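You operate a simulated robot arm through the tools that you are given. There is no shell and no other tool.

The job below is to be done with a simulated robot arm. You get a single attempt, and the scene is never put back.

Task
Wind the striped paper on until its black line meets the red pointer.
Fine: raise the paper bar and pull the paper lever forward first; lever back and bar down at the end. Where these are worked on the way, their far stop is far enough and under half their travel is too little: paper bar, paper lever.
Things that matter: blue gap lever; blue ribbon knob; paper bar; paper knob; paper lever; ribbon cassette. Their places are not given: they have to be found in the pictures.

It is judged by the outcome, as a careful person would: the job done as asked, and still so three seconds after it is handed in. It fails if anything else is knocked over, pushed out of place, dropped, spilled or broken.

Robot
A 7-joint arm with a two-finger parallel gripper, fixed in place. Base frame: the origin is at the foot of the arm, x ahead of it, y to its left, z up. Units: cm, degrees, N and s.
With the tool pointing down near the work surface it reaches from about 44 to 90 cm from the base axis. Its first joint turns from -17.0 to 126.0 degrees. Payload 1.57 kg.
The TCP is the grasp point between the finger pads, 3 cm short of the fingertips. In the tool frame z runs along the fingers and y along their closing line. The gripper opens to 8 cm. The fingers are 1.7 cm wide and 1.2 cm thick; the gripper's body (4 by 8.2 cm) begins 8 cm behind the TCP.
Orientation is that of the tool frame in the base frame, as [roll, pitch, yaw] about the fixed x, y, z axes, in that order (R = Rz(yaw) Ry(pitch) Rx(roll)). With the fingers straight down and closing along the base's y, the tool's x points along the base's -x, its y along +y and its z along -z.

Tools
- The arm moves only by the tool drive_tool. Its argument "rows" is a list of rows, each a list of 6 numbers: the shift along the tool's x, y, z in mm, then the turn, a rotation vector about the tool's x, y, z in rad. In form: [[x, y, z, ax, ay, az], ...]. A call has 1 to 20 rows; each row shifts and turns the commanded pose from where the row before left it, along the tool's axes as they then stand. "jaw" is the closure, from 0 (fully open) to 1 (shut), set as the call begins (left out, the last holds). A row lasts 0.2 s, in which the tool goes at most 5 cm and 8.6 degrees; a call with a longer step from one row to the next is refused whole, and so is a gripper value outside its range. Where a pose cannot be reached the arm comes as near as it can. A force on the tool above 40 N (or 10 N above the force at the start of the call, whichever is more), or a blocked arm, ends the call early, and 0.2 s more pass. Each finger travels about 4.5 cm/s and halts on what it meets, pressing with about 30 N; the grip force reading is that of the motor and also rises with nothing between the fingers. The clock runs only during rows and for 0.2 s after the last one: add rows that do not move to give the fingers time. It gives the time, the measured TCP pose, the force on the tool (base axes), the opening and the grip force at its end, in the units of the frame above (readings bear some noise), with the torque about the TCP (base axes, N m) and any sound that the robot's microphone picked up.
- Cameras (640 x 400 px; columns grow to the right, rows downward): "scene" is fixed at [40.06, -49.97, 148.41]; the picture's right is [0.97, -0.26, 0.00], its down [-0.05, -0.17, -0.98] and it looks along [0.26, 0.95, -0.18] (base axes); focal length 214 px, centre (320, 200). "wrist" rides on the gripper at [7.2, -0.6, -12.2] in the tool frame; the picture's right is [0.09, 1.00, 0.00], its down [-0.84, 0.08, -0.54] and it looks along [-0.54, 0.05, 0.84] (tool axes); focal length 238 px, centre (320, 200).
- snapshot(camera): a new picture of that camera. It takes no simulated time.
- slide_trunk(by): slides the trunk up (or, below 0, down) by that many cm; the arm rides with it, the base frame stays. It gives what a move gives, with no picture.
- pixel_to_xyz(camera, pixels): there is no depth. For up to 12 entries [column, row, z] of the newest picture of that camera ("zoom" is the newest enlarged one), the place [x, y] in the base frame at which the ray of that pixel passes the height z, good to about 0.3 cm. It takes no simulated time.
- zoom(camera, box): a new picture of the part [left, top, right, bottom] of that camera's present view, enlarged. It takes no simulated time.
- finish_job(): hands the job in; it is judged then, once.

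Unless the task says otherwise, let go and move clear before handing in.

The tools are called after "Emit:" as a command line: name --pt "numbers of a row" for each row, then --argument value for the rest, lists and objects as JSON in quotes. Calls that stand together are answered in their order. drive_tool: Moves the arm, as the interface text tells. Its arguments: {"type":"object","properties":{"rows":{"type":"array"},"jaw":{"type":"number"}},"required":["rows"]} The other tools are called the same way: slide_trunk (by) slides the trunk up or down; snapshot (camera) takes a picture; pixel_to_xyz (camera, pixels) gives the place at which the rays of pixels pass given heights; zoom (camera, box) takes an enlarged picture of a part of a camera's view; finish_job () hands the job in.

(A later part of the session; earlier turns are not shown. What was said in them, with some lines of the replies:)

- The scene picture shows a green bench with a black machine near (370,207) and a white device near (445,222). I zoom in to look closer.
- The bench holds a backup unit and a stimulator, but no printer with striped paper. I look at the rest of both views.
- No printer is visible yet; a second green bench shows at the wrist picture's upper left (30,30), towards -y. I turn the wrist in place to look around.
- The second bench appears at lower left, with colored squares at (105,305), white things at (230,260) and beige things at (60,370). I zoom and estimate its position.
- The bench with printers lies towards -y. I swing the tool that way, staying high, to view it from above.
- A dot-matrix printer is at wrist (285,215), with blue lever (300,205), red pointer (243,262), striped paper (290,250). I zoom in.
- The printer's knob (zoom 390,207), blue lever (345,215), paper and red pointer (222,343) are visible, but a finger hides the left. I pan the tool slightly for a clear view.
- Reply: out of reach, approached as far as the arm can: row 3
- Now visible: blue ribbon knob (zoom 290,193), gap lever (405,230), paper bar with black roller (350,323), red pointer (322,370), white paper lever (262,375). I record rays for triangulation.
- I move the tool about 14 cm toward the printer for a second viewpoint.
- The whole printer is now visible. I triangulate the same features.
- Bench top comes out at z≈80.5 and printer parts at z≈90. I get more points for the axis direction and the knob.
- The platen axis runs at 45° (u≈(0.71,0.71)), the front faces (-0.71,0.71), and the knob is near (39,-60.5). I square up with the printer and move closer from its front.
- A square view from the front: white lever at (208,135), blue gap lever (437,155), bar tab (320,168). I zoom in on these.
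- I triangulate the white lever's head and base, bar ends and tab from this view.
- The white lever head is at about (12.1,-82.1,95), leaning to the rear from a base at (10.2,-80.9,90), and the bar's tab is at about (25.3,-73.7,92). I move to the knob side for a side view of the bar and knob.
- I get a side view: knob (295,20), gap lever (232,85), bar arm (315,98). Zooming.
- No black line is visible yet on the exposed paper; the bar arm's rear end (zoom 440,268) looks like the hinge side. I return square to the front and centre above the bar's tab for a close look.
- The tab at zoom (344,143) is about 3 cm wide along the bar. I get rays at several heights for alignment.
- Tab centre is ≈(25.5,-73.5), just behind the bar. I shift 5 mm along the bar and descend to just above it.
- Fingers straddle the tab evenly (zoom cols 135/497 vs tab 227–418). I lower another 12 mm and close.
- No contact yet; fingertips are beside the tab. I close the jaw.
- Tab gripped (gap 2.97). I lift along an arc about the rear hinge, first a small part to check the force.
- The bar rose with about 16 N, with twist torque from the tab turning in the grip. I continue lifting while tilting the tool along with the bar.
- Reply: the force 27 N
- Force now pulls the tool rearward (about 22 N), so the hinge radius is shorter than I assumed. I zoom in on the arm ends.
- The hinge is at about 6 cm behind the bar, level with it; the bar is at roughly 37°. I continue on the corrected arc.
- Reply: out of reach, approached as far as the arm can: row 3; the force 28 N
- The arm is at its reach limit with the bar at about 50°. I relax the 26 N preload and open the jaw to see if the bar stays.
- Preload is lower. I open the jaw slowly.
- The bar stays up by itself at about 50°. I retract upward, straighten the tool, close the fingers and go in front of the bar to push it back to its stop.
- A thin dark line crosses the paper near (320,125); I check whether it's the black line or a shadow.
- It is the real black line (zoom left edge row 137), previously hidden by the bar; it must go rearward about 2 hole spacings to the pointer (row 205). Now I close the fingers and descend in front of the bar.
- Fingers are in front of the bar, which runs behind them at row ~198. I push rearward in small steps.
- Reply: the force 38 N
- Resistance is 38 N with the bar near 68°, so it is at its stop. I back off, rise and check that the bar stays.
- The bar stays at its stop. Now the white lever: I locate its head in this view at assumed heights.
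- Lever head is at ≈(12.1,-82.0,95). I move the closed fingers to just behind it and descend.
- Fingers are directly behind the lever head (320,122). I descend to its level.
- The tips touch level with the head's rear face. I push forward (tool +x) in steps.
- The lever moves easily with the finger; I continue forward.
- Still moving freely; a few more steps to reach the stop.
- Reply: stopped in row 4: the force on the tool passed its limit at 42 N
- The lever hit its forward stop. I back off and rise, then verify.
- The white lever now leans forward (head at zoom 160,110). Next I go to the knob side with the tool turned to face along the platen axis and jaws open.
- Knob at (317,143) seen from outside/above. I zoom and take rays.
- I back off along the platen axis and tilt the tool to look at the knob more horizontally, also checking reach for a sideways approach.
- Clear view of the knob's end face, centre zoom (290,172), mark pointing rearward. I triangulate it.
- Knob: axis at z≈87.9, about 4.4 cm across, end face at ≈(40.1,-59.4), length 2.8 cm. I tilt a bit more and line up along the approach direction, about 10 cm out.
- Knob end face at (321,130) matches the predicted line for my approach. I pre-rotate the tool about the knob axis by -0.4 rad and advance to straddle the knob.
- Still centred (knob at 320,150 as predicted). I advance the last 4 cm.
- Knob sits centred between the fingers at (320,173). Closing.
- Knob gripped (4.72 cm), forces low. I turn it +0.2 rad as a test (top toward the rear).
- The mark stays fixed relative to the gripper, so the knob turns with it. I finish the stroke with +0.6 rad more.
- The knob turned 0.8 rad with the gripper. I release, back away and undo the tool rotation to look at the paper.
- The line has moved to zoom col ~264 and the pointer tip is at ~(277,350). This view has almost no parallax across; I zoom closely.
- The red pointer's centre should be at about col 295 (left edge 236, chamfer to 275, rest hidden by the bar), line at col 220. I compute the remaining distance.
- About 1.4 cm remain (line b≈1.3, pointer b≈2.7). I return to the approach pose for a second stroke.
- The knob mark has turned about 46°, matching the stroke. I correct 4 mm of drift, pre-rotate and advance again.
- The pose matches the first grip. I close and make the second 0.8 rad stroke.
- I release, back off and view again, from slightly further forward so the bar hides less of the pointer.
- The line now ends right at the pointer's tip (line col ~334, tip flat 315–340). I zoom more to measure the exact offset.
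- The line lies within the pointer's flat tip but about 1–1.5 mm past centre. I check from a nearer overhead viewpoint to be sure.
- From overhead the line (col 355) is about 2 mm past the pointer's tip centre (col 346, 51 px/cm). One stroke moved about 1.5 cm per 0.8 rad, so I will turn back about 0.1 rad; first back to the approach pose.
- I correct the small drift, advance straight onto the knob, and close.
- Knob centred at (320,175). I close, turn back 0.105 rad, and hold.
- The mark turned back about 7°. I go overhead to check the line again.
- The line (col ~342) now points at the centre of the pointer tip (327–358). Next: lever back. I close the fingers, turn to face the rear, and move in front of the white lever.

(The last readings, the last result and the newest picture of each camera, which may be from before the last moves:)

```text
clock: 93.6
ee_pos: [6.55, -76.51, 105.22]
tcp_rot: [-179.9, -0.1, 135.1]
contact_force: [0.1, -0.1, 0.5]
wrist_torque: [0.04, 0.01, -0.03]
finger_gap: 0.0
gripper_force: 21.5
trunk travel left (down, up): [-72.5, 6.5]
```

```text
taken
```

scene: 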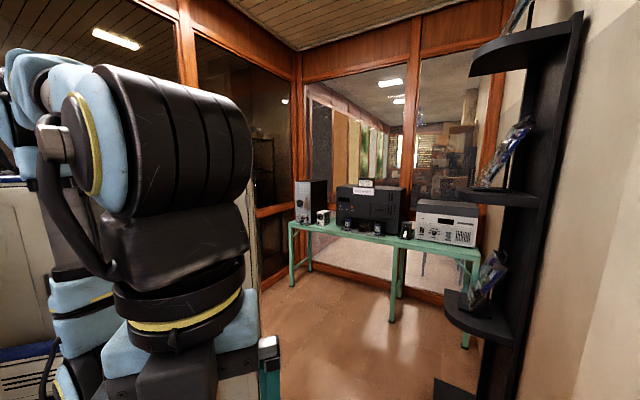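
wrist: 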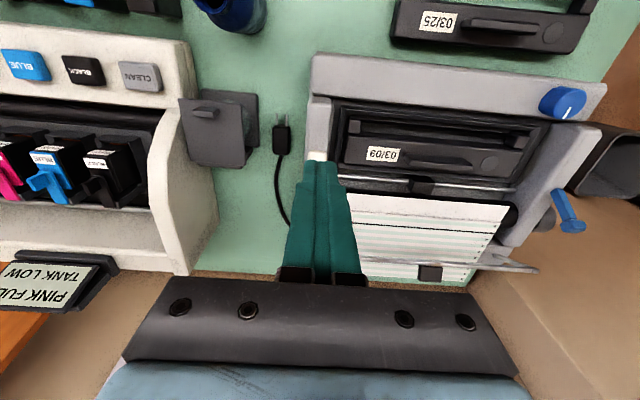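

The lever head peeks out just above the fingertips at (318,155), about 5 mm behind them. I shift 6 mm further forward, then descend.

Emit:
drive_tool --pt "6 0 0 0 0 0" --pt "0 0 15 0 0 0" --pt "0 0 15 0 0 0" --pt "0 0 15 0 0 0" --pt "0 0 15 0 0 0" --pt "0 0 15 0 0 0" --pt "0 0 12 0 0 0" --pt "0 0 0 0 0 0"

Emit:
snapshot --camera "wrist"

```text
clock: 95.4
ee_pos: [6.07, -76.16, 96.48]
tcp_rot: [-179.9, -0.1, 135.1]
contact_force: [0.6, -0.9, -0.2]
wrist_torque: [0.03, 0.01, 0.01]
finger_gap: 0.0
gripper_force: 21.1
trunk travel left (down, up): [-72.5, 6.5]
```

```text
taken
```

wrist: 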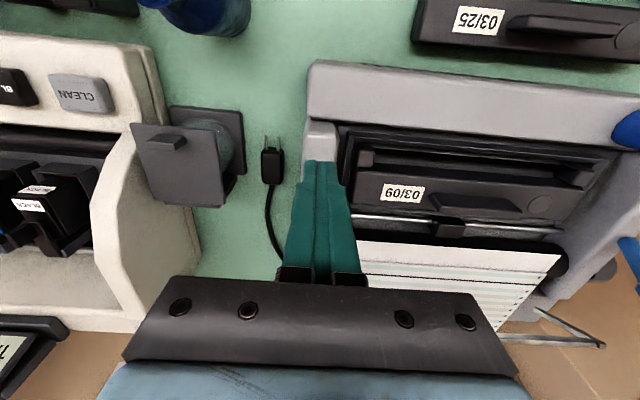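

No contact so far. I push the lever rearward.

Emit:
drive_tool --pt "-6 0 0 0 0 0" --pt "-6 0 0 0 0 0" --pt "-6 0 0 0 0 0" --pt "-6 0 0 0 0 0" --pt "-6 0 0 0 0 0" --pt "-6 0 0 0 0 0" --pt "-6 0 0 0 0 0" --pt "-6 0 0 0 0 0" --pt "0 0 0 0 0 0"

Emit:
snapshot --camera "wrist"

```text
clock: 97.4
ee_pos: [9.62, -79.52, 96.59]
tcp_rot: [-179.9, -0.1, 135.2]
contact_force: [0.3, 0.2, 1.0]
wrist_torque: [0.0, -0.03, 0.0]
finger_gap: 0.0
gripper_force: 21.1
trunk travel left (down, up): [-72.5, 6.5]
```

```text
taken
```

wrist: 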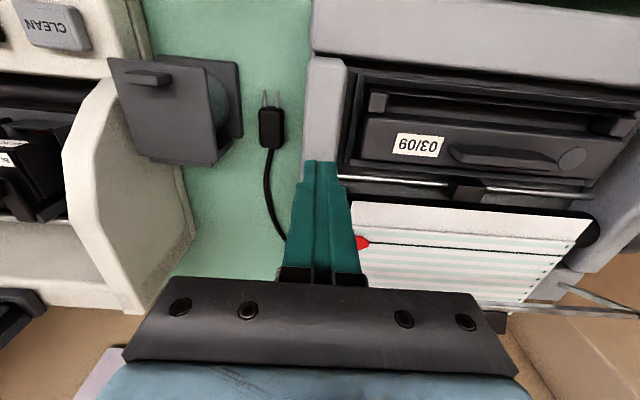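

Moving freely; I go on in smaller steps to the rear stop.

Emit:
drive_tool --pt "-4 0 0 0 0 0" --pt "-4 0 0 0 0 0" --pt "-4 0 0 0 0 0" --pt "-4 0 0 0 0 0" --pt "-3 0 0 0 0 0" --pt "0 0 0 0 0 0"

Emit:
snapshot --camera "wrist"

```text
clock: 98.8
ee_pos: [10.59, -80.79, 96.5]
tcp_rot: [-179.9, -0.3, 135.0]
contact_force: [-9.7, 16.3, 4.1]
wrist_torque: [0.47, 0.28, -0.01]
finger_gap: 0.02
gripper_force: 21.9
trunk travel left (down, up): [-72.5, 6.5]
```

```text
taken
```

wrist: 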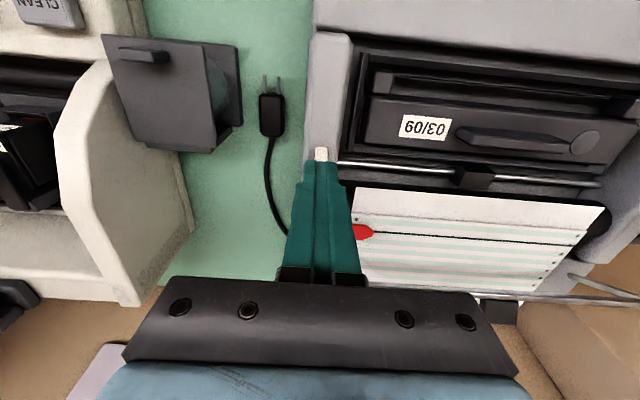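

At 19 N and right where the lever originally stood; one more 3 mm nudge, then back off and rise.

Emit:
drive_tool --pt "-3 0 0 0 0 0" --pt "0 0 0 0 0 0"

Emit:
drive_tool --pt "10 0 0 0 0 0" --pt "10 0 0 0 0 0" --pt "0 0 -20 0 0 0" --pt "0 0 -25 0 0 0" --pt "0 0 -25 0 0 0" --pt "0 0 -15 0 0 0" --pt "0 0 0 0 0 0"

Emit:
snapshot --camera "wrist"

Emit:
zoom --camera "wrist" --box '[260, 90, 500, 250]'

```text
clock: 99.4
ee_pos: [10.59, -80.8, 96.68]
tcp_rot: [-179.9, -0.3, 134.9]
contact_force: [-26.1, 29.5, 6.9]
wrist_torque: [0.88, 0.75, 0.0]
finger_gap: 0.01
gripper_force: 21.1
trunk travel left (down, up): [-72.5, 6.5]
```

```text
clock: 101.0
ee_pos: [9.73, -79.8, 105.01]
tcp_rot: [-180.0, -0.2, 135.0]
contact_force: [0.0, -0.7, 0.2]
wrist_torque: [0.0, 0.0, 0.02]
finger_gap: 0.0
gripper_force: 21.0
trunk travel left (down, up): [-72.5, 6.5]
```

```text
taken
```

wrist: 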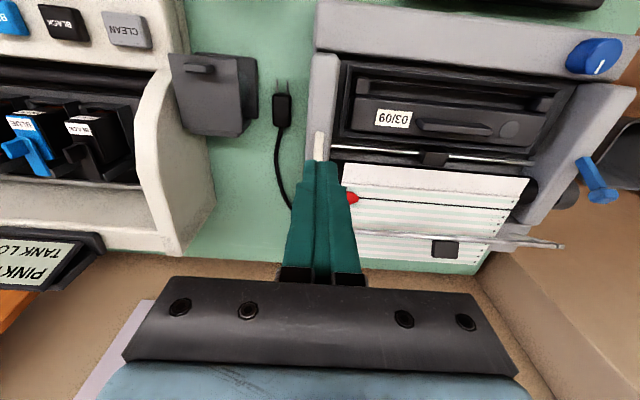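

```text
2.50 times, centred on (380, 170) of wrist
```

zoom: 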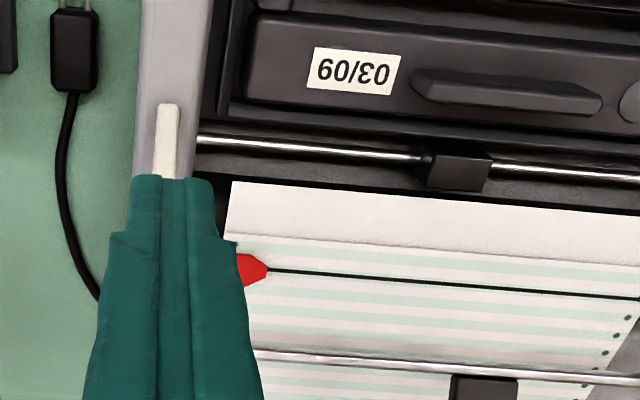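

Lever is back at its rear stop. Now the bar: I move behind the raised bar at its tab, staying high.

Emit:
drive_tool --pt "0 0 -10 0 0 0" --pt "-33 38 0 0 0 0" --pt "-33 38 0 0 0 0" --pt "-33 38 0 0 0 0" --pt "-32 39 0 0 0 0" --pt "0 0 0 0 0 0"

Emit:
snapshot --camera "wrist"

```text
refused: row 2 steps farther than a row can; nothing moved
```

```text
taken
```

wrist: 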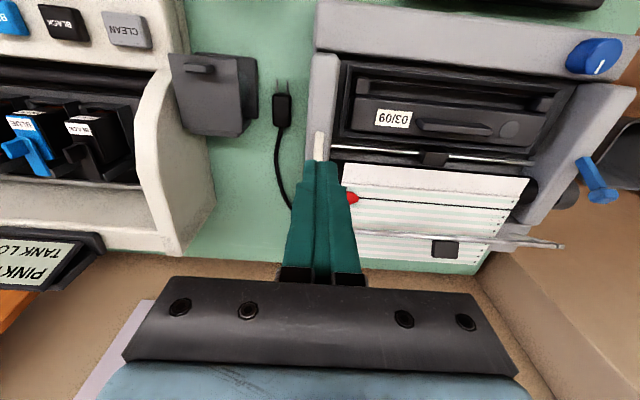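

The call was refused for step size (just over 5 cm), nothing moved. I repeat with smaller steps.

Emit:
drive_tool --pt "0 0 -10 0 0 0" --pt "-26 31 0 0 0 0" --pt "-26 31 0 0 0 0" --pt "-26 31 0 0 0 0" --pt "-26 30 0 0 0 0" --pt "-27 30 0 0 0 0" --pt "0 0 0 0 0 0"

Emit:
snapshot --camera "wrist"

```text
clock: 102.6
ee_pos: [29.95, -78.06, 105.92]
tcp_rot: [-179.9, -0.1, 135.0]
contact_force: [0.0, 0.0, -0.4]
wrist_torque: [0.0, 0.0, 0.0]
finger_gap: 0.01
gripper_force: 20.8
trunk travel left (down, up): [-72.5, 6.5]
```

```text
taken
```

wrist: 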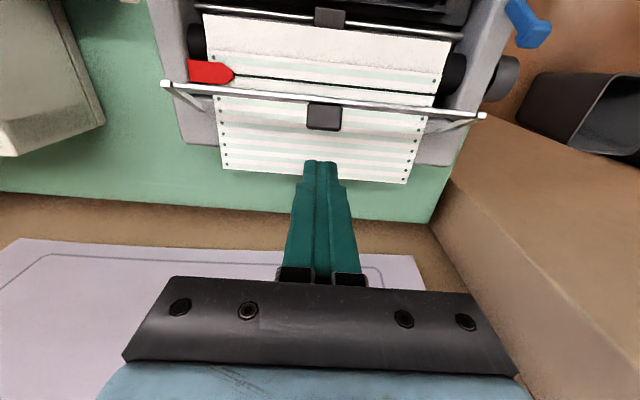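

The tab's rear edge (323,130) is close to where the fingers would come down, so I move 1 cm further back before descending.

Emit:
drive_tool --pt "-10 0 0 0 0 0" --pt "0 0 15 0 0 0" --pt "0 0 15 0 0 0" --pt "0 0 15 0 0 0" --pt "0 0 15 0 0 0" --pt "0 0 15 0 0 0" --pt "0 0 0 0 0 0"

Emit:
snapshot --camera "wrist"

```text
clock: 104.2
ee_pos: [30.59, -78.95, 98.6]
tcp_rot: [-179.9, -0.1, 135.1]
contact_force: [0.1, -0.1, 0.0]
wrist_torque: [0.01, 0.01, -0.01]
finger_gap: 0.01
gripper_force: 21.1
trunk travel left (down, up): [-72.5, 6.5]
```

```text
taken
```

wrist: 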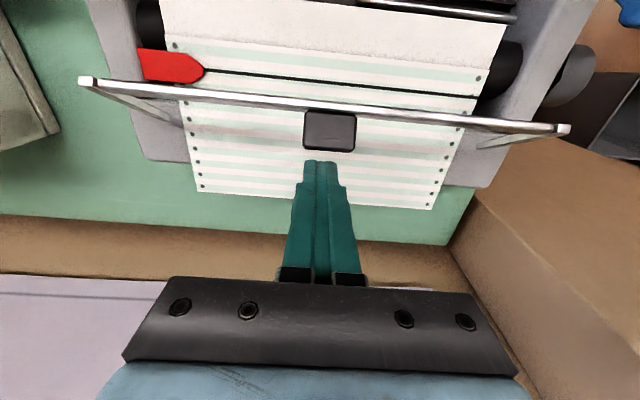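

Fingers are just behind the tab. I lower 8 mm and push forward.

Emit:
drive_tool --pt "0 0 8 0 0 0" --pt "6 0 0 0 0 0" --pt "6 0 0 0 0 0" --pt "6 0 0 0 0 0" --pt "6 0 0 0 0 0" --pt "6 0 0 0 0 0" --pt "6 0 0 0 0 0" --pt "0 0 0 0 0 0"

Emit:
snapshot --camera "wrist"

```text
clock: 106.0
ee_pos: [27.91, -76.15, 97.78]
tcp_rot: [-179.9, -0.1, 135.0]
contact_force: [-0.3, 0.1, -0.3]
wrist_torque: [-0.01, -0.01, 0.02]
finger_gap: 0.0
gripper_force: 21.0
trunk travel left (down, up): [-72.5, 6.5]
```

```text
taken
```

wrist: 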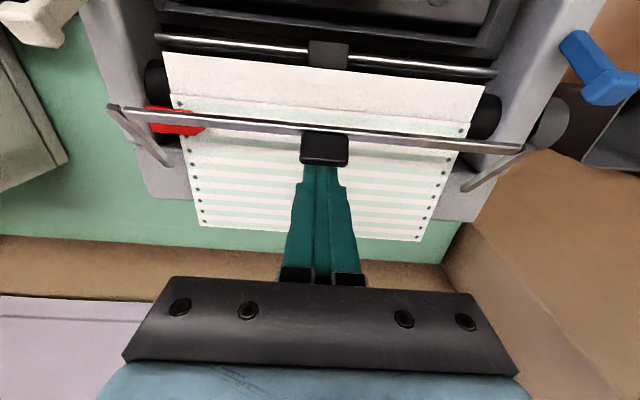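

The bar comes down with the push (now around 45°). I continue forward, lowering slightly.

Emit:
drive_tool --pt "4 0 3 0 0 0" --pt "4 0 3 0 0 0" --pt "4 0 2 0 0 0" --pt "4 0 2 0 0 0" --pt "0 0 0 0 0 0"

Emit:
snapshot --camera "wrist"

```text
clock: 107.2
ee_pos: [26.81, -75.08, 96.66]
tcp_rot: [-179.9, -0.1, 135.2]
contact_force: [0.0, 0.1, 0.4]
wrist_torque: [-0.02, 0.02, -0.03]
finger_gap: 0.02
gripper_force: 21.1
trunk travel left (down, up): [-72.5, 6.5]
```

```text
taken
```

wrist: 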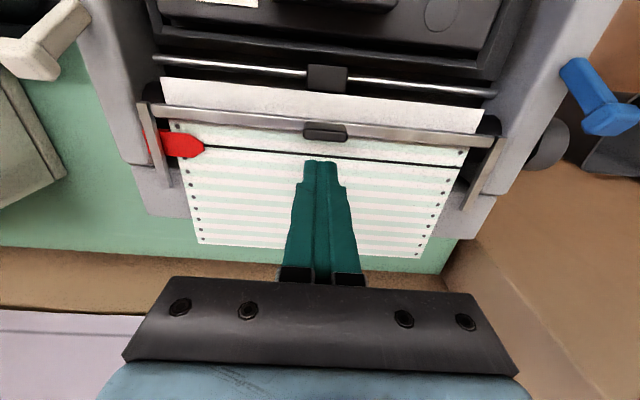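

The bar seems to have dropped down; I zoom to check.

Emit:
zoom --camera "wrist" --box '[130, 80, 330, 210]'

Emit:
zoom --camera "wrist" --box '[320, 80, 520, 210]'

```text
3.08 times, centred on (230, 145) of wrist
```

zoom: 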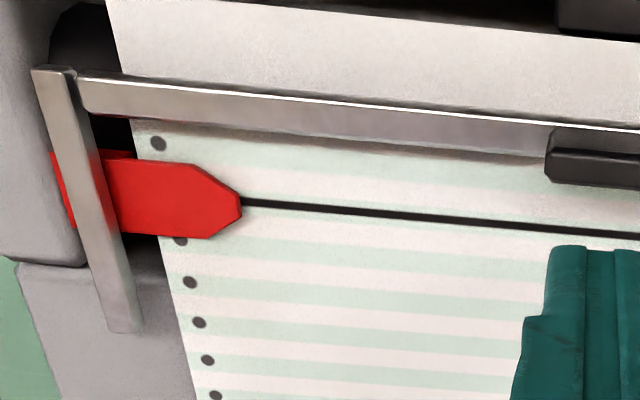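

```text
3.08 times, centred on (420, 145) of wrist
```

zoom: 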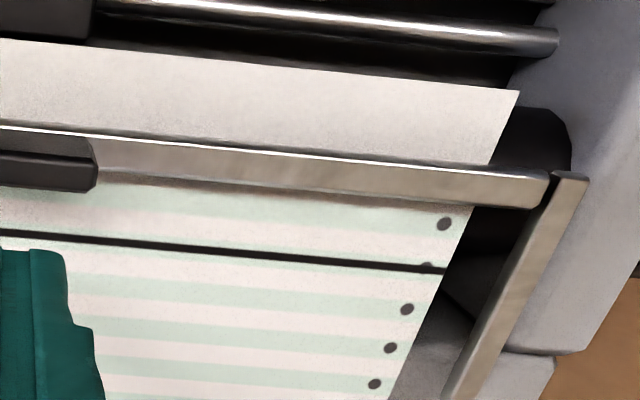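

The bar looks fully down (thin shadow under it) and the line meets the pointer tip at zoom (243,205). I press gently on the tab from above to confirm it is at its stop.

Emit:
drive_tool --pt "0 0 -15 0 0 0" --pt "20 0 0 0 0 0" --pt "0 0 10 0 0 0" --pt "0 0 5 0 0 0" --pt "0 0 3 0 0 0" --pt "0 0 3 0 0 0" --pt "0 0 0 0 0 0"

Emit:
snapshot --camera "wrist"

```text
clock: 108.8
ee_pos: [25.37, -73.66, 96.21]
tcp_rot: [-179.8, 0.0, 135.1]
contact_force: [-2.2, 4.1, 16.7]
wrist_torque: [0.12, -0.01, 0.02]
finger_gap: 0.0
gripper_force: 21.9
trunk travel left (down, up): [-72.5, 6.5]
```

```text
taken
```

wrist: 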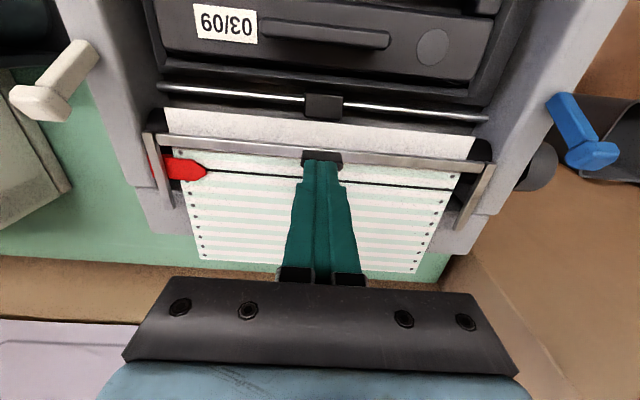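

Contact at tip z≈93.2 with 17 N. I press slightly more to see if it yields.

Emit:
drive_tool --pt "0 0 2 0 0 0" --pt "0 0 2 0 0 0" --pt "0 0 0 0 0 0"

```text
clock: 109.5
ee_pos: [25.5, -73.71, 96.45]
tcp_rot: [-179.6, 0.3, 135.1]
contact_force: [0.6, 12.5, 34.3]
wrist_torque: [0.56, 0.14, -0.02]
finger_gap: 0.03
gripper_force: 21.5
trunk travel left (down, up): [-72.5, 6.5]
stopped in row 3: the force on the tool passed its limit at 42 N (the readings are from after the stop); the commanded pose is now the measured one
```

It doesn't yield at 42 N, so the bar is fully down. I rise clear and make a final check.

Emit:
drive_tool --pt "0 0 -10 0 0 0" --pt "0 0 -25 0 0 0" --pt "0 0 -35 0 0 0" --pt "0 0 -40 0 0 0" --pt "30 0 -30 0 0 0" --pt "30 0 -20 0 0 0" --pt "30 0 0 0 0 0" --pt "0 0 0 0 0 0" --jaw 0

Emit:
snapshot --camera "wrist"

Emit:
zoom --camera "wrist" --box '[210, 70, 450, 220]'

Emit:
zoom --camera "wrist" --box '[200, 110, 320, 190]'

```text
clock: 111.3
ee_pos: [19.15, -67.46, 112.09]
tcp_rot: [-179.8, 0.1, 135.1]
contact_force: [0.0, 0.2, 0.5]
wrist_torque: [0.02, 0.0, -0.03]
finger_gap: 7.98
gripper_force: 0.0
trunk travel left (down, up): [-72.5, 6.5]
```

```text
taken
```

wrist: 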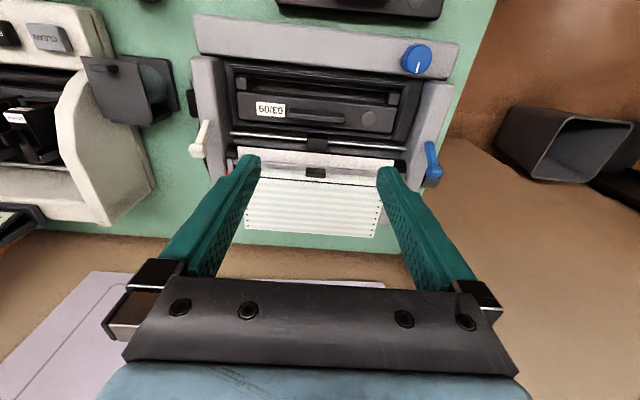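

```text
2.67 times, centred on (330, 145) of wrist
```

zoom: 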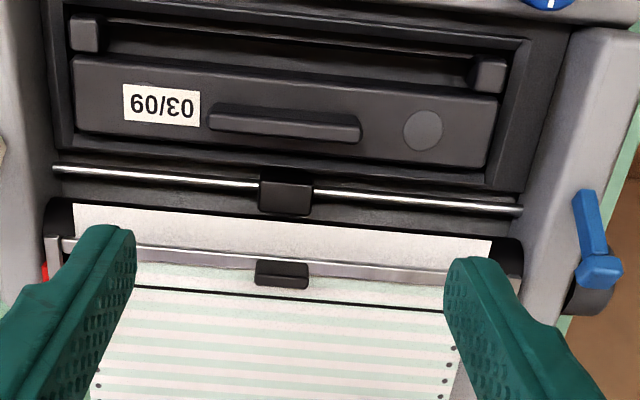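

```text
5.00 times, centred on (260, 150) of wrist
```

zoom: 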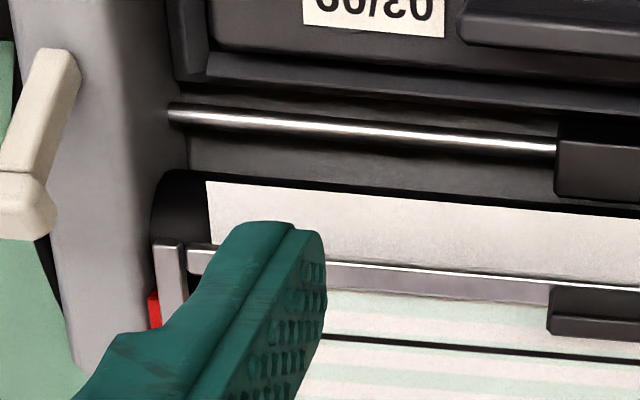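

Everything looks restored: lever back, bar down, gap lever and ribbon knob untouched. I take one last parallax-free look at line versus pointer.

Emit:
drive_tool --pt "0 0 0 0 0 0.143" --pt "0 0 0 0 0 0.143" --pt "0 0 0 0 0 0.143" --pt "0 0 0 0 0 0.143" --pt "0 0 0 0 0 0.143" --pt "0 0 0 0 0 0.143" --pt "0 0 0 0 0 0.143" --pt "0 0 0 0 0 0.143" --pt "0 0 0 0 0 0.143" --pt "0 0 0 0 0 0.143" --pt "0 0 0 0 0 0.143" --pt "-10 40 5 0 0 0" --pt "-10 40 5 0 0 0" --pt "-10 40 5 0 0 0" --pt "0 0 0 0 0 0"

Emit:
snapshot --camera "wrist"

Emit:
zoom --camera "wrist" --box '[280, 120, 360, 180]'

```text
clock: 114.5
ee_pos: [25.56, -78.07, 110.54]
tcp_rot: [179.9, 0.2, 45.0]
contact_force: [-0.1, 0.1, -0.3]
wrist_torque: [-0.04, -0.01, 0.02]
finger_gap: 8.0
gripper_force: 0.0
trunk travel left (down, up): [-72.5, 6.5]
```

```text
taken
```

wrist: 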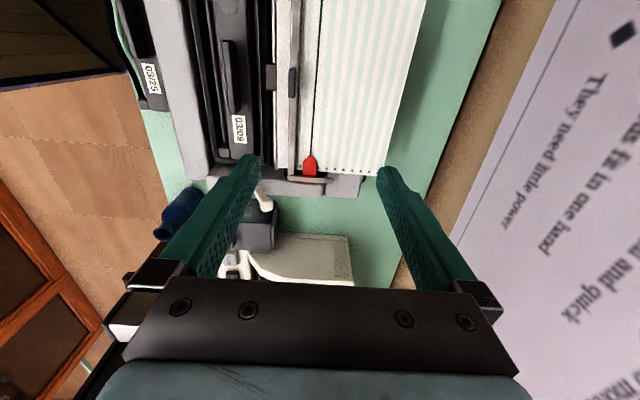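

```text
6.67 times, centred on (320, 150) of wrist
```

zoom: 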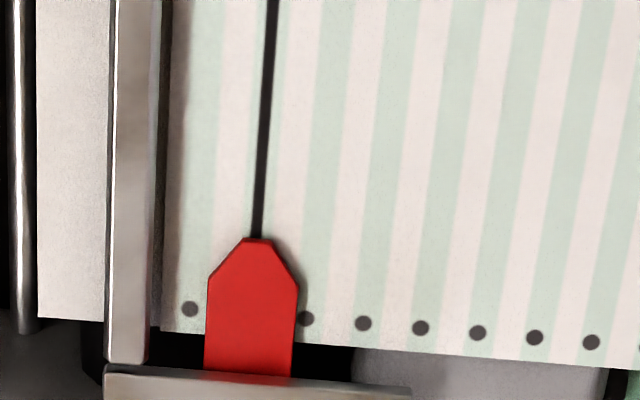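

The black line (col 257) meets the pointer tip's centre (243–271), the lever is back, the bar is down, and the arm is clear and empty. I hand in the job.

Emit:
finish_job

```text
The job is handed in.
```

The striped paper is wound on so its black line meets the centre of the red pointer's tip. I checked this from directly above before handing in.

- **Paper bar and lever first:** I raised the paper bar to its stop and pulled the white paper lever forward to its stop.
- **Winding:** I wound the paper on with the paper knob in two turns. The second went about 2 mm too far, so I turned the knob back about 6° and the line then sat on the pointer.
- **Put back:** The lever is against its rear stop and the bar is fully down. A press of about 40 N on the bar did not move it further.

I did not touch the blue gap lever, the blue ribbon knob or the ribbon cassette, and they look unchanged. Nothing was knocked over or dropped that I could see. The gripper is open, empty and clear of the printer.
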